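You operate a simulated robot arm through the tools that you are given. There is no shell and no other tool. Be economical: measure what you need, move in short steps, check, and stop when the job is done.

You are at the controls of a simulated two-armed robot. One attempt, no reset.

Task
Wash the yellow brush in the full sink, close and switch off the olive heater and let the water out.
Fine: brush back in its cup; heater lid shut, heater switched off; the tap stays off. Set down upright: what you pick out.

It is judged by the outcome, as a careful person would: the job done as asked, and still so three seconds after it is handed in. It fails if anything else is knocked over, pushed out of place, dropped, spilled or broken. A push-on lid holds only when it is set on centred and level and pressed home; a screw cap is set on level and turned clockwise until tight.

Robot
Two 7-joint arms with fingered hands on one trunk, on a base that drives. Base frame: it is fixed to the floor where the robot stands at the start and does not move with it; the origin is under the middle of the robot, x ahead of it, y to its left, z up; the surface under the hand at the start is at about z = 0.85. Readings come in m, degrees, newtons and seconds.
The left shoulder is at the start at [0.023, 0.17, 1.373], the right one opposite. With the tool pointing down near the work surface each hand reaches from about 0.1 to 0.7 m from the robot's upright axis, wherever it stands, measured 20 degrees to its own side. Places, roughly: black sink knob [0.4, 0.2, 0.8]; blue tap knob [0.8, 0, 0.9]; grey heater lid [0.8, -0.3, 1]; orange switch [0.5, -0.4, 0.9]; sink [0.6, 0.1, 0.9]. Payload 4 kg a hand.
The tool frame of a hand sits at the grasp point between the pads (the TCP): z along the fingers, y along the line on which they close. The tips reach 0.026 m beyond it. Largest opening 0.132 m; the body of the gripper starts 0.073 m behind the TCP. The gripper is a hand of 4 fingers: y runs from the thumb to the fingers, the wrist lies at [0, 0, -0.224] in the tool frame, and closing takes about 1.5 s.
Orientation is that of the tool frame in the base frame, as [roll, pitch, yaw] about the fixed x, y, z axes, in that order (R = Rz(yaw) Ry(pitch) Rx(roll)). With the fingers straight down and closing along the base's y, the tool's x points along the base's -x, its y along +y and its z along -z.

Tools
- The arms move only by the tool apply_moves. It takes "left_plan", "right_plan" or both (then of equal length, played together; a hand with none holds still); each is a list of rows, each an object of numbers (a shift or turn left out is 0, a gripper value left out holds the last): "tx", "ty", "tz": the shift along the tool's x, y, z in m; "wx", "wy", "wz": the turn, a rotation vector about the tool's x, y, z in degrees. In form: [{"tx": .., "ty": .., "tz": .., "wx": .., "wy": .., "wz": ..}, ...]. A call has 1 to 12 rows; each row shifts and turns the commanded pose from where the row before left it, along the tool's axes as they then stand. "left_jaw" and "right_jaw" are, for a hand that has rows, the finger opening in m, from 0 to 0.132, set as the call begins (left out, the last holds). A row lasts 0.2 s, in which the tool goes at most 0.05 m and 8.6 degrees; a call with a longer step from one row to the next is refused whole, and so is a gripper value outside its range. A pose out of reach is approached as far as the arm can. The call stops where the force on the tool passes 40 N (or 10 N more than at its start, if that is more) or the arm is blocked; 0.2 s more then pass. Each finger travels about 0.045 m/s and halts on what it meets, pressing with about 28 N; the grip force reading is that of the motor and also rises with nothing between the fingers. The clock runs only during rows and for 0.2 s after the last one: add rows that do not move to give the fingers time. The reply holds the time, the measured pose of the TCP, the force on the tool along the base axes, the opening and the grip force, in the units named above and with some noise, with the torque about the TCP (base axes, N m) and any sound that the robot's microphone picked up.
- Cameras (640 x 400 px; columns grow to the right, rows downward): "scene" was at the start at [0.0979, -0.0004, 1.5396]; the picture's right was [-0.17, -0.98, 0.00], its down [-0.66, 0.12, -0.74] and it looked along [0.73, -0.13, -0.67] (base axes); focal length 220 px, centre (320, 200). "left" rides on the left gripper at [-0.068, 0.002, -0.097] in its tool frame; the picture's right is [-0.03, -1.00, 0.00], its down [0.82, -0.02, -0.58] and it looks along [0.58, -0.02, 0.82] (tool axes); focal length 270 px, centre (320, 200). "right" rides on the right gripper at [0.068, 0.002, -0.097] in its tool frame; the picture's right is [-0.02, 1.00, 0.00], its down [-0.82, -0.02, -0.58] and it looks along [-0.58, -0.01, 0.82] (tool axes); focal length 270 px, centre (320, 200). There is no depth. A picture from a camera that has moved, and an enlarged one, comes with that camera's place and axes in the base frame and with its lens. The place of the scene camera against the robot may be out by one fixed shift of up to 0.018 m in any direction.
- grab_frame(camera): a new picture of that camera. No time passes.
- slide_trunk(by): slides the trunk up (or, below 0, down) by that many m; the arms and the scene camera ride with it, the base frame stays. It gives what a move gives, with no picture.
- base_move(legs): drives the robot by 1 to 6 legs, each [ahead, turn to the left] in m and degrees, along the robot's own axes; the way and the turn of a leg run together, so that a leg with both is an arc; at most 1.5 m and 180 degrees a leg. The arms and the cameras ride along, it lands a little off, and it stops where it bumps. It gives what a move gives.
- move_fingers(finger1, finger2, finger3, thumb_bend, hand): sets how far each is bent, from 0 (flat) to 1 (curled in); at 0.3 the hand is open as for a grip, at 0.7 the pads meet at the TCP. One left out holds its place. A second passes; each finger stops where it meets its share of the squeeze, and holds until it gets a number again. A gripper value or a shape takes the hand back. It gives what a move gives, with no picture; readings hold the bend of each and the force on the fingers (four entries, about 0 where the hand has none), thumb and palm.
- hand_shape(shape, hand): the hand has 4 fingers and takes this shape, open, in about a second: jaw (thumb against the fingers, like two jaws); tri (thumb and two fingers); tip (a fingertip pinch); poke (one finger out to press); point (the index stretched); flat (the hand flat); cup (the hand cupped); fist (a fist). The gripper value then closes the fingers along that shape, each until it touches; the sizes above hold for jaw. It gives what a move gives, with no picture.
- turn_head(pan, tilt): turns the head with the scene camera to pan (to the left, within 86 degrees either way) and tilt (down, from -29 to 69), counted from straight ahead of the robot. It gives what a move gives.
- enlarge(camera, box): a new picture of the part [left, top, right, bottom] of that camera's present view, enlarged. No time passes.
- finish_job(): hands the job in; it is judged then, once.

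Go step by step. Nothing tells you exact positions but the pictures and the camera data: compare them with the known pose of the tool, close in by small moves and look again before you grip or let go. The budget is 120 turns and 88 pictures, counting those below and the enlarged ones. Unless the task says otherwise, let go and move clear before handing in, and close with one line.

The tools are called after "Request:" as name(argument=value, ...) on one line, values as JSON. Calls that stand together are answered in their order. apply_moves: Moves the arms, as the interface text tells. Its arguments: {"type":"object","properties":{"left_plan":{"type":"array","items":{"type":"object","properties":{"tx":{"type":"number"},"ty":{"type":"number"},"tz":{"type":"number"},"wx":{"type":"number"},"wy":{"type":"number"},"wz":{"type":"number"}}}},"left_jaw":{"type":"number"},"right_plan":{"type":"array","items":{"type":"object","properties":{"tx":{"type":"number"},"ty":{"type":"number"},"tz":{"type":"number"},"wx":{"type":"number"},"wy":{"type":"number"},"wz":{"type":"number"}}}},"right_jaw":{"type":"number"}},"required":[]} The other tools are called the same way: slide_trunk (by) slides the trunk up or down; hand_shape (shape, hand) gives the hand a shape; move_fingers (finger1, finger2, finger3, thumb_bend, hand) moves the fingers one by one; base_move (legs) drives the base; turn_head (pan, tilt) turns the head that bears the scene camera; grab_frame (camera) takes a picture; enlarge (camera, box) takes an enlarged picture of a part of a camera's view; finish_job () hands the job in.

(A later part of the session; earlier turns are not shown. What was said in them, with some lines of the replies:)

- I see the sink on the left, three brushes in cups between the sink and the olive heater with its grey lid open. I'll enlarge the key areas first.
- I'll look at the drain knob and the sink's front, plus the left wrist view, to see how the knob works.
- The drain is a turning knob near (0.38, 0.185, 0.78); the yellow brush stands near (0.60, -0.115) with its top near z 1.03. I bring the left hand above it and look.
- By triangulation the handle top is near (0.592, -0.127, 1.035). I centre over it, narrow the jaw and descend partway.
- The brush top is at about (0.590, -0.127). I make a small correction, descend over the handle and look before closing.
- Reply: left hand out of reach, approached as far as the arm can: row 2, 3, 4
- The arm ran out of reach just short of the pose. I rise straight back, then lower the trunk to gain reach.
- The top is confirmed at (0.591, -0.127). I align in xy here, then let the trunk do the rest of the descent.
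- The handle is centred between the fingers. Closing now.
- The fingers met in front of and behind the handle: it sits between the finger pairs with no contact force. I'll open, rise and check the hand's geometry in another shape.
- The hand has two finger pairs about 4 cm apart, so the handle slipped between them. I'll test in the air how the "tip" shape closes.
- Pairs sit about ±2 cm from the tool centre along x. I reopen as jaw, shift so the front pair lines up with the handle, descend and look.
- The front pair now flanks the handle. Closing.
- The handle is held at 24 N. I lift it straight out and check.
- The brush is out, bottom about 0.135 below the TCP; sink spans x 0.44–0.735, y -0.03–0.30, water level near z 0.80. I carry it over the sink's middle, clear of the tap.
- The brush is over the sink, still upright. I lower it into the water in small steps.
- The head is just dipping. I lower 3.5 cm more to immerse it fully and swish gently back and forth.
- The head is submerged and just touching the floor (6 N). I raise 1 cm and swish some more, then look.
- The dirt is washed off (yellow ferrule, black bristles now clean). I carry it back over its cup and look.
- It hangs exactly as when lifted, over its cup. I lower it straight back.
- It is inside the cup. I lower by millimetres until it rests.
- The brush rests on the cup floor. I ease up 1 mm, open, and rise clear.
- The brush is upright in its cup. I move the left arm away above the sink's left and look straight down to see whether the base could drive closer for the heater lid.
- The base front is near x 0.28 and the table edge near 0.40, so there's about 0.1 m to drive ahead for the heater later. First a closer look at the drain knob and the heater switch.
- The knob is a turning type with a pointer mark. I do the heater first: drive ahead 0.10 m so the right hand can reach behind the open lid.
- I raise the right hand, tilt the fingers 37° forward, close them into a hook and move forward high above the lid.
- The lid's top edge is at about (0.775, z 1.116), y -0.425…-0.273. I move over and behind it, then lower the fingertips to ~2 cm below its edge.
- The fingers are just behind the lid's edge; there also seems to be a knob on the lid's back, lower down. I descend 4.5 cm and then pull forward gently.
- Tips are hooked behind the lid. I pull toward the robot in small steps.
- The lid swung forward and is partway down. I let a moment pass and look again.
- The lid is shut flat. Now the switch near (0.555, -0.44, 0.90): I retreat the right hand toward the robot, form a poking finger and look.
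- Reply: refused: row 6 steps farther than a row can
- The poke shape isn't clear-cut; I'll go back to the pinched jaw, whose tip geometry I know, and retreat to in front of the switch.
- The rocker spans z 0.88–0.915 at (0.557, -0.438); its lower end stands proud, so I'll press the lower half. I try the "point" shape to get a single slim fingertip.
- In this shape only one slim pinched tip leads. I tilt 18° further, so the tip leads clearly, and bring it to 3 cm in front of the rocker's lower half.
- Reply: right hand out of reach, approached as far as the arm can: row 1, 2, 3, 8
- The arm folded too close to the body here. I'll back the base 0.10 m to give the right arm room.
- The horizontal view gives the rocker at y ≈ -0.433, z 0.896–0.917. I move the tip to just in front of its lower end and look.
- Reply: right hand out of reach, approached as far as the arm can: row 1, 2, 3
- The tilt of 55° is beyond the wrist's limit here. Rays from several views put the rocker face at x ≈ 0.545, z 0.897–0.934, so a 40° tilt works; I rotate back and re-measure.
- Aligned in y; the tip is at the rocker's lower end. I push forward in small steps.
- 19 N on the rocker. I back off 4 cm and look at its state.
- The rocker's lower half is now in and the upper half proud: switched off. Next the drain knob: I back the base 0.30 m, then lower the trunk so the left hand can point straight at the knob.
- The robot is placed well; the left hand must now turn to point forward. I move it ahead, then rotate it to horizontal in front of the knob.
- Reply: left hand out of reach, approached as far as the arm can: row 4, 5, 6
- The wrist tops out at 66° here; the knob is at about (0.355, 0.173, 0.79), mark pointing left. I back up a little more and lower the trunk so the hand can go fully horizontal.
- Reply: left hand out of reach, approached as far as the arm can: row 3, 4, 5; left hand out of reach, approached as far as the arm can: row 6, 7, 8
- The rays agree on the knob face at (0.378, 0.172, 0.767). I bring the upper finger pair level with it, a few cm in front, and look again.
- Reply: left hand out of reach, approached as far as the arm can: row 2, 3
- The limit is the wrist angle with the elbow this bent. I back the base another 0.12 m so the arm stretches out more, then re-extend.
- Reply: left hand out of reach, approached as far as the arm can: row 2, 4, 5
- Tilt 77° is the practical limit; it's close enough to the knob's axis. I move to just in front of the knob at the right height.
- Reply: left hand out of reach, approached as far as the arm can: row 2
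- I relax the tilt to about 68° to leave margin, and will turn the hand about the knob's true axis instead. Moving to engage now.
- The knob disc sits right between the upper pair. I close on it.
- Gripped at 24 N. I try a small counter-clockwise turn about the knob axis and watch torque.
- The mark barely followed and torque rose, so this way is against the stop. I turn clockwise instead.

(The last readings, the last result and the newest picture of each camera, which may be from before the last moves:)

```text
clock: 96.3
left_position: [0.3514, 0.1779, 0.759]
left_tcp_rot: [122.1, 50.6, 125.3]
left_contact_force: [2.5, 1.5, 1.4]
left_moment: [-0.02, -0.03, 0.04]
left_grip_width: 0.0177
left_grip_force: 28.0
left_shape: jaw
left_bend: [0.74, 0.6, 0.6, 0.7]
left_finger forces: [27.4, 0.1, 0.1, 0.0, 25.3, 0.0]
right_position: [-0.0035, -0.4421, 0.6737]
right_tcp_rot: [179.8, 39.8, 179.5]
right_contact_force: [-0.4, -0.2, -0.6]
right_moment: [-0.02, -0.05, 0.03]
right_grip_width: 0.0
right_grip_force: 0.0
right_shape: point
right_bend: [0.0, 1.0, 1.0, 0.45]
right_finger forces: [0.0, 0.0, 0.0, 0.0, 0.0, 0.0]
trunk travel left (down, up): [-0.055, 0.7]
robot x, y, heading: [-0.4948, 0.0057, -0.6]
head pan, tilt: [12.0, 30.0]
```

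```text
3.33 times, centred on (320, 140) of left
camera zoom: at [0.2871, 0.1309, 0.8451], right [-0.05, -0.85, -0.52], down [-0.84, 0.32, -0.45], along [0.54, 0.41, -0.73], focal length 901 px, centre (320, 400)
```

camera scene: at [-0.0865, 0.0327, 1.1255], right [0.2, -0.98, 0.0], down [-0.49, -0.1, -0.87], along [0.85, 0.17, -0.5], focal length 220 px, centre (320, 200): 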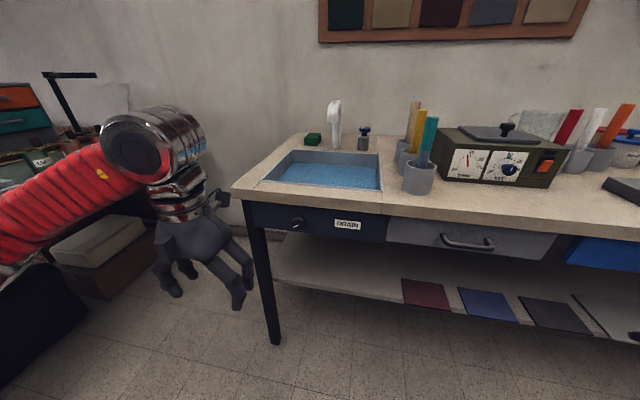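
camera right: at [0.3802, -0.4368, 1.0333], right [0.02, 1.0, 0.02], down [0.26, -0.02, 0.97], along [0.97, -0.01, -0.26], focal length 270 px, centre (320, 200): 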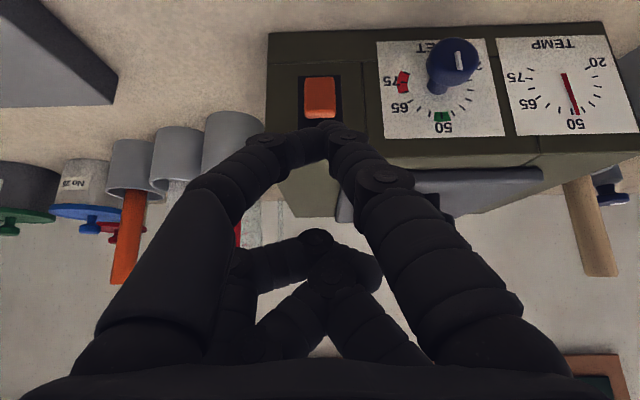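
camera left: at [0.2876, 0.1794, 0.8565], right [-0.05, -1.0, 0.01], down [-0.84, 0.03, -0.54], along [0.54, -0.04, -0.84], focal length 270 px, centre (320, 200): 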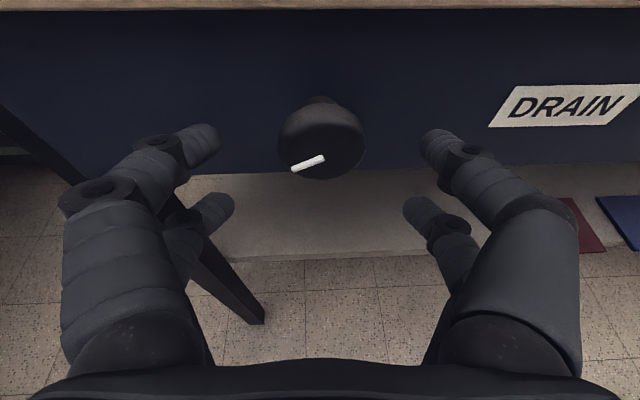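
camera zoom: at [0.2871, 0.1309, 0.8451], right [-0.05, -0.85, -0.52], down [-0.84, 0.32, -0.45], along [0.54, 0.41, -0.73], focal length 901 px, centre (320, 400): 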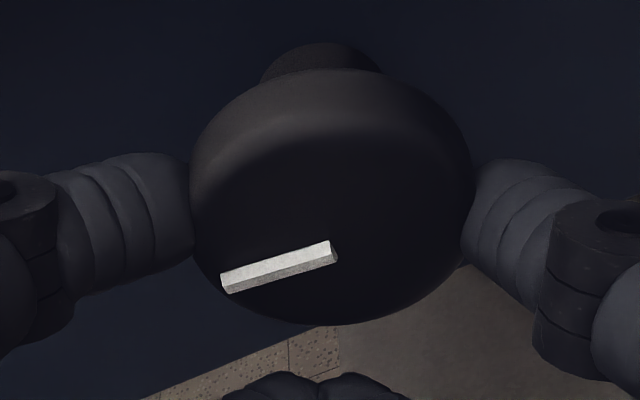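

The knob follows freely clockwise. I continue turning.

Request:
apply_moves(left_plan=[{"wx": -2.95, "wy": 0.44, "wz": 7.42, "ty": 0.00136}, {"wx": -2.95, "wy": 0.44, "wz": 7.42, "ty": 0.00136}, {"wx": -2.95, "wy": 0.44, "wz": 7.42, "ty": 0.00136}, {"wx": -2.95, "wy": 0.44, "wz": 7.42, "ty": 0.00136}, {"wx": -2.95, "wy": 0.44, "wz": 7.42, "ty": 0.00136}, {}, {}])

Request:
enlarge(camera="scene", box=[220, 100, 420, 260])

```text
clock: 98.0
left_position: [0.3523, 0.1827, 0.7642]
left_tcp_rot: [99.5, 15.0, 112.2]
left_contact_force: [-2.1, -9.0, 4.1]
left_moment: [-0.01, -0.1, -0.22]
left_grip_width: 0.0177
left_grip_force: 28.2
left_shape: jaw
left_bend: [0.74, 0.6, 0.6, 0.7]
left_finger forces: [27.8, 0.0, 0.0, 0.1, 27.3, 0.0]
right_position: [-0.0051, -0.4421, 0.6744]
right_tcp_rot: [179.8, 39.8, 179.4]
right_contact_force: [0.4, 0.0, -0.7]
right_moment: [0.0, -0.02, 0.0]
right_grip_width: 0.0
right_grip_force: 0.2
right_shape: point
right_bend: [0.0, 1.0, 1.0, 0.45]
right_finger forces: [0.0, 0.0, 0.1, 0.0, 0.1, 0.0]
trunk travel left (down, up): [-0.055, 0.7]
robot x, y, heading: [-0.4986, 0.0035, -0.6]
head pan, tilt: [12.0, 30.0]
```

```text
2.50 times, centred on (320, 180) of scene
camera zoom: at [-0.2241, 0.0326, 0.9958], right [0.2, -0.98, 0.0], down [-0.49, -0.1, -0.87], along [0.85, 0.17, -0.5], focal length 550 px, centre (320, 250)
```

zoom: 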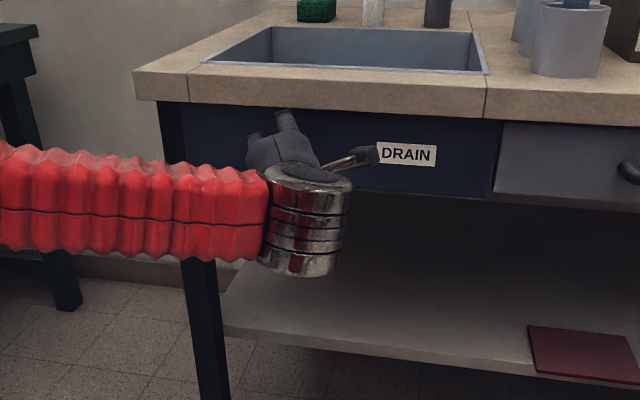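

The knob has turned about 75° and the water already seems lower. I turn a bit further to reach full open.

Request:
apply_moves(left_plan=[{"wx": -2.95, "wy": 0.44, "wz": 7.42, "ty": 0.002}, {"wx": -2.95, "wy": 0.44, "wz": 7.42, "ty": 0.002}, {}])

```text
clock: 98.8
left_position: [0.3527, 0.1821, 0.7658]
left_tcp_rot: [93.4, 0.1, 111.4]
left_contact_force: [-7.0, -13.7, 0.3]
left_moment: [-0.5, 0.06, -0.41]
left_grip_width: 0.0186
left_grip_force: 27.7
left_shape: jaw
left_bend: [0.74, 0.6, 0.6, 0.7]
left_finger forces: [30.0, 0.1, 0.1, 0.0, 32.4, 0.0]
right_position: [-0.004, -0.4422, 0.6729]
right_tcp_rot: [179.8, 39.8, 179.4]
right_contact_force: [-0.6, -0.3, 0.4]
right_moment: [0.0, -0.05, -0.01]
right_grip_width: 0.0
right_grip_force: 0.0
right_shape: point
right_bend: [0.0, 1.0, 1.0, 0.45]
right_finger forces: [0.1, 0.0, 0.1, 0.1, 0.0, 0.0]
trunk travel left (down, up): [-0.055, 0.7]
robot x, y, heading: [-0.4967, 0.0058, -0.5]
head pan, tilt: [12.0, 30.0]
```

Torque indicates the open stop. I release with a modest opening and back straight off.

Request:
apply_moves(left_plan=[{}, {}, {}, {}, {"tz": -0.02}, {"tz": -0.04}, {"tz": -0.04}, {}], left_jaw=0.06)

Request:
slide_trunk(by=0.4)

Request:
turn_head(pan=5, tilt=30)

Request:
grab_frame(camera="scene")

```text
clock: 100.5
left_position: [0.2612, 0.1488, 0.7748]
left_tcp_rot: [93.5, 0.3, 111.6]
left_contact_force: [0.1, -0.4, 0.1]
left_moment: [0.0, -0.01, 0.01]
left_grip_width: 0.0597
left_grip_force: 0.1
left_shape: jaw
left_bend: [0.73, 0.73, 0.73, 0.7]
left_finger forces: [0.0, 0.0, 0.0, 0.0, 0.0, 0.0]
right_position: [-0.0039, -0.4417, 0.6741]
right_tcp_rot: [179.9, 39.8, 179.5]
right_contact_force: [0.7, -0.3, 0.2]
right_moment: [0.0, 0.03, -0.03]
right_grip_width: 0.0001
right_grip_force: 0.1
right_shape: point
right_bend: [0.0, 1.0, 1.0, 0.45]
right_finger forces: [0.1, 0.1, 0.1, 0.1, 0.1, 0.0]
trunk travel left (down, up): [-0.055, 0.7]
robot x, y, heading: [-0.5013, 0.0009, -0.6]
head pan, tilt: [12.0, 30.0]
```

```text
clock: 104.4
left_position: [0.2601, 0.1479, 1.1717]
left_tcp_rot: [93.5, 0.2, 111.5]
left_contact_force: [0.1, -1.2, 0.4]
left_moment: [0.0, -0.02, 0.01]
left_grip_width: 0.0597
left_grip_force: 0.1
left_shape: jaw
left_bend: [0.73, 0.73, 0.73, 0.7]
left_finger forces: [0.1, 0.0, 0.0, 0.1, 0.0, 0.0]
right_position: [-0.0042, -0.4419, 1.0733]
right_tcp_rot: [179.7, 39.8, 179.5]
right_contact_force: [0.5, -0.3, 0.5]
right_moment: [0.0, 0.0, -0.02]
right_grip_width: 0.0
right_grip_force: 0.1
right_shape: point
right_bend: [0.0, 1.0, 1.0, 0.45]
right_finger forces: [0.0, 0.0, 0.1, 0.0, 0.0, 0.0]
trunk travel left (down, up): [-0.455, 0.3]
robot x, y, heading: [-0.4976, 0.0053, -0.6]
head pan, tilt: [12.0, 30.0]
```

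```text
clock: 105.1
left_position: [0.2595, 0.1478, 1.1729]
left_tcp_rot: [93.5, 0.3, 111.7]
left_contact_force: [0.2, 0.0, 1.0]
left_moment: [0.01, 0.02, -0.02]
left_grip_width: 0.0598
left_grip_force: 0.1
left_shape: jaw
left_bend: [0.73, 0.73, 0.73, 0.7]
left_finger forces: [0.0, 0.0, 0.1, 0.1, 0.0, 0.0]
right_position: [-0.004, -0.4417, 1.0736]
right_tcp_rot: [179.9, 39.7, 179.6]
right_contact_force: [0.1, -0.5, 0.6]
right_moment: [0.01, -0.01, 0.01]
right_grip_width: 0.0
right_grip_force: 0.1
right_shape: point
right_bend: [0.0, 1.0, 1.0, 0.45]
right_finger forces: [0.0, 0.0, 0.1, 0.0, 0.1, 0.0]
trunk travel left (down, up): [-0.455, 0.3]
robot x, y, heading: [-0.4957, 0.0035, -0.7]
head pan, tilt: [5.0, 30.0]
```

```text
8 pictures are left
camera scene: at [-0.3771, 0.024, 1.4126], right [0.08, -1.0, 0.0], down [-0.5, -0.04, -0.87], along [0.86, 0.07, -0.5], focal length 220 px, centre (320, 200)
```

scene: 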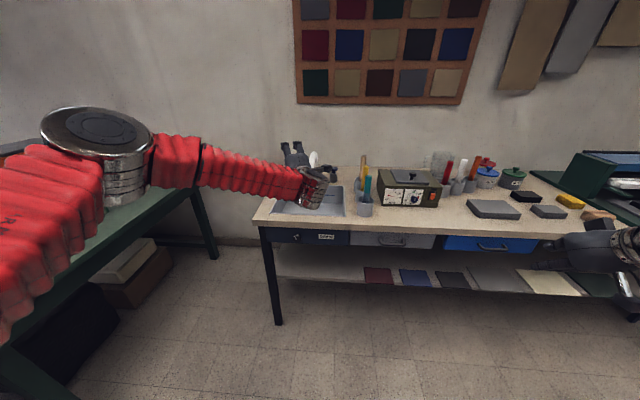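

The sink now looks grey (empty). I enlarge the worktop to check everything.

Request:
enlarge(camera="scene", box=[250, 140, 450, 260])

Request:
enlarge(camera="scene", box=[345, 140, 535, 220])

```text
3.20 times, centred on (350, 200) of scene
camera zoom: at [-0.3771, 0.024, 1.4126], right [0.08, -1.0, 0.0], down [-0.5, -0.04, -0.87], along [0.86, 0.07, -0.5], focal length 704 px, centre (224, 200)
```

zoom: 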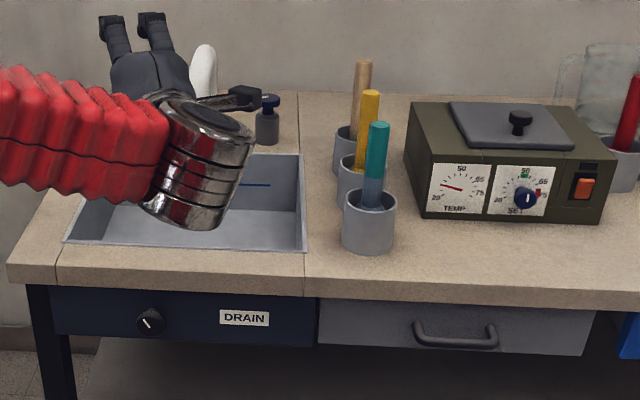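

```text
3.37 times, centred on (440, 180) of scene
camera zoom: at [-0.3771, 0.024, 1.4126], right [0.08, -1.0, 0.0], down [-0.5, -0.04, -0.87], along [0.86, 0.07, -0.5], focal length 742 px, centre (-84, 267)
```

zoom: 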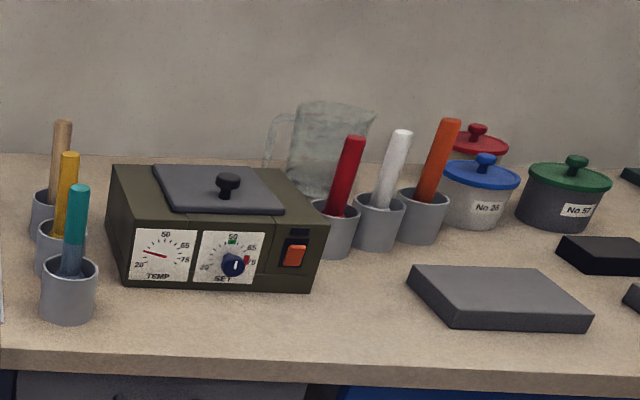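

The sink is empty, the temperature needle is falling with the rocker off and the lid shut. The yellow brush stands clean in its cup, and the tap and everything else look untouched.

Request:
finish_job()

```text
The job is handed in.
```

The job is done and handed in: the yellow brush is washed and upright in its cup, the olive heater is shut and switched off, the sink is drained and the tap stayed off.
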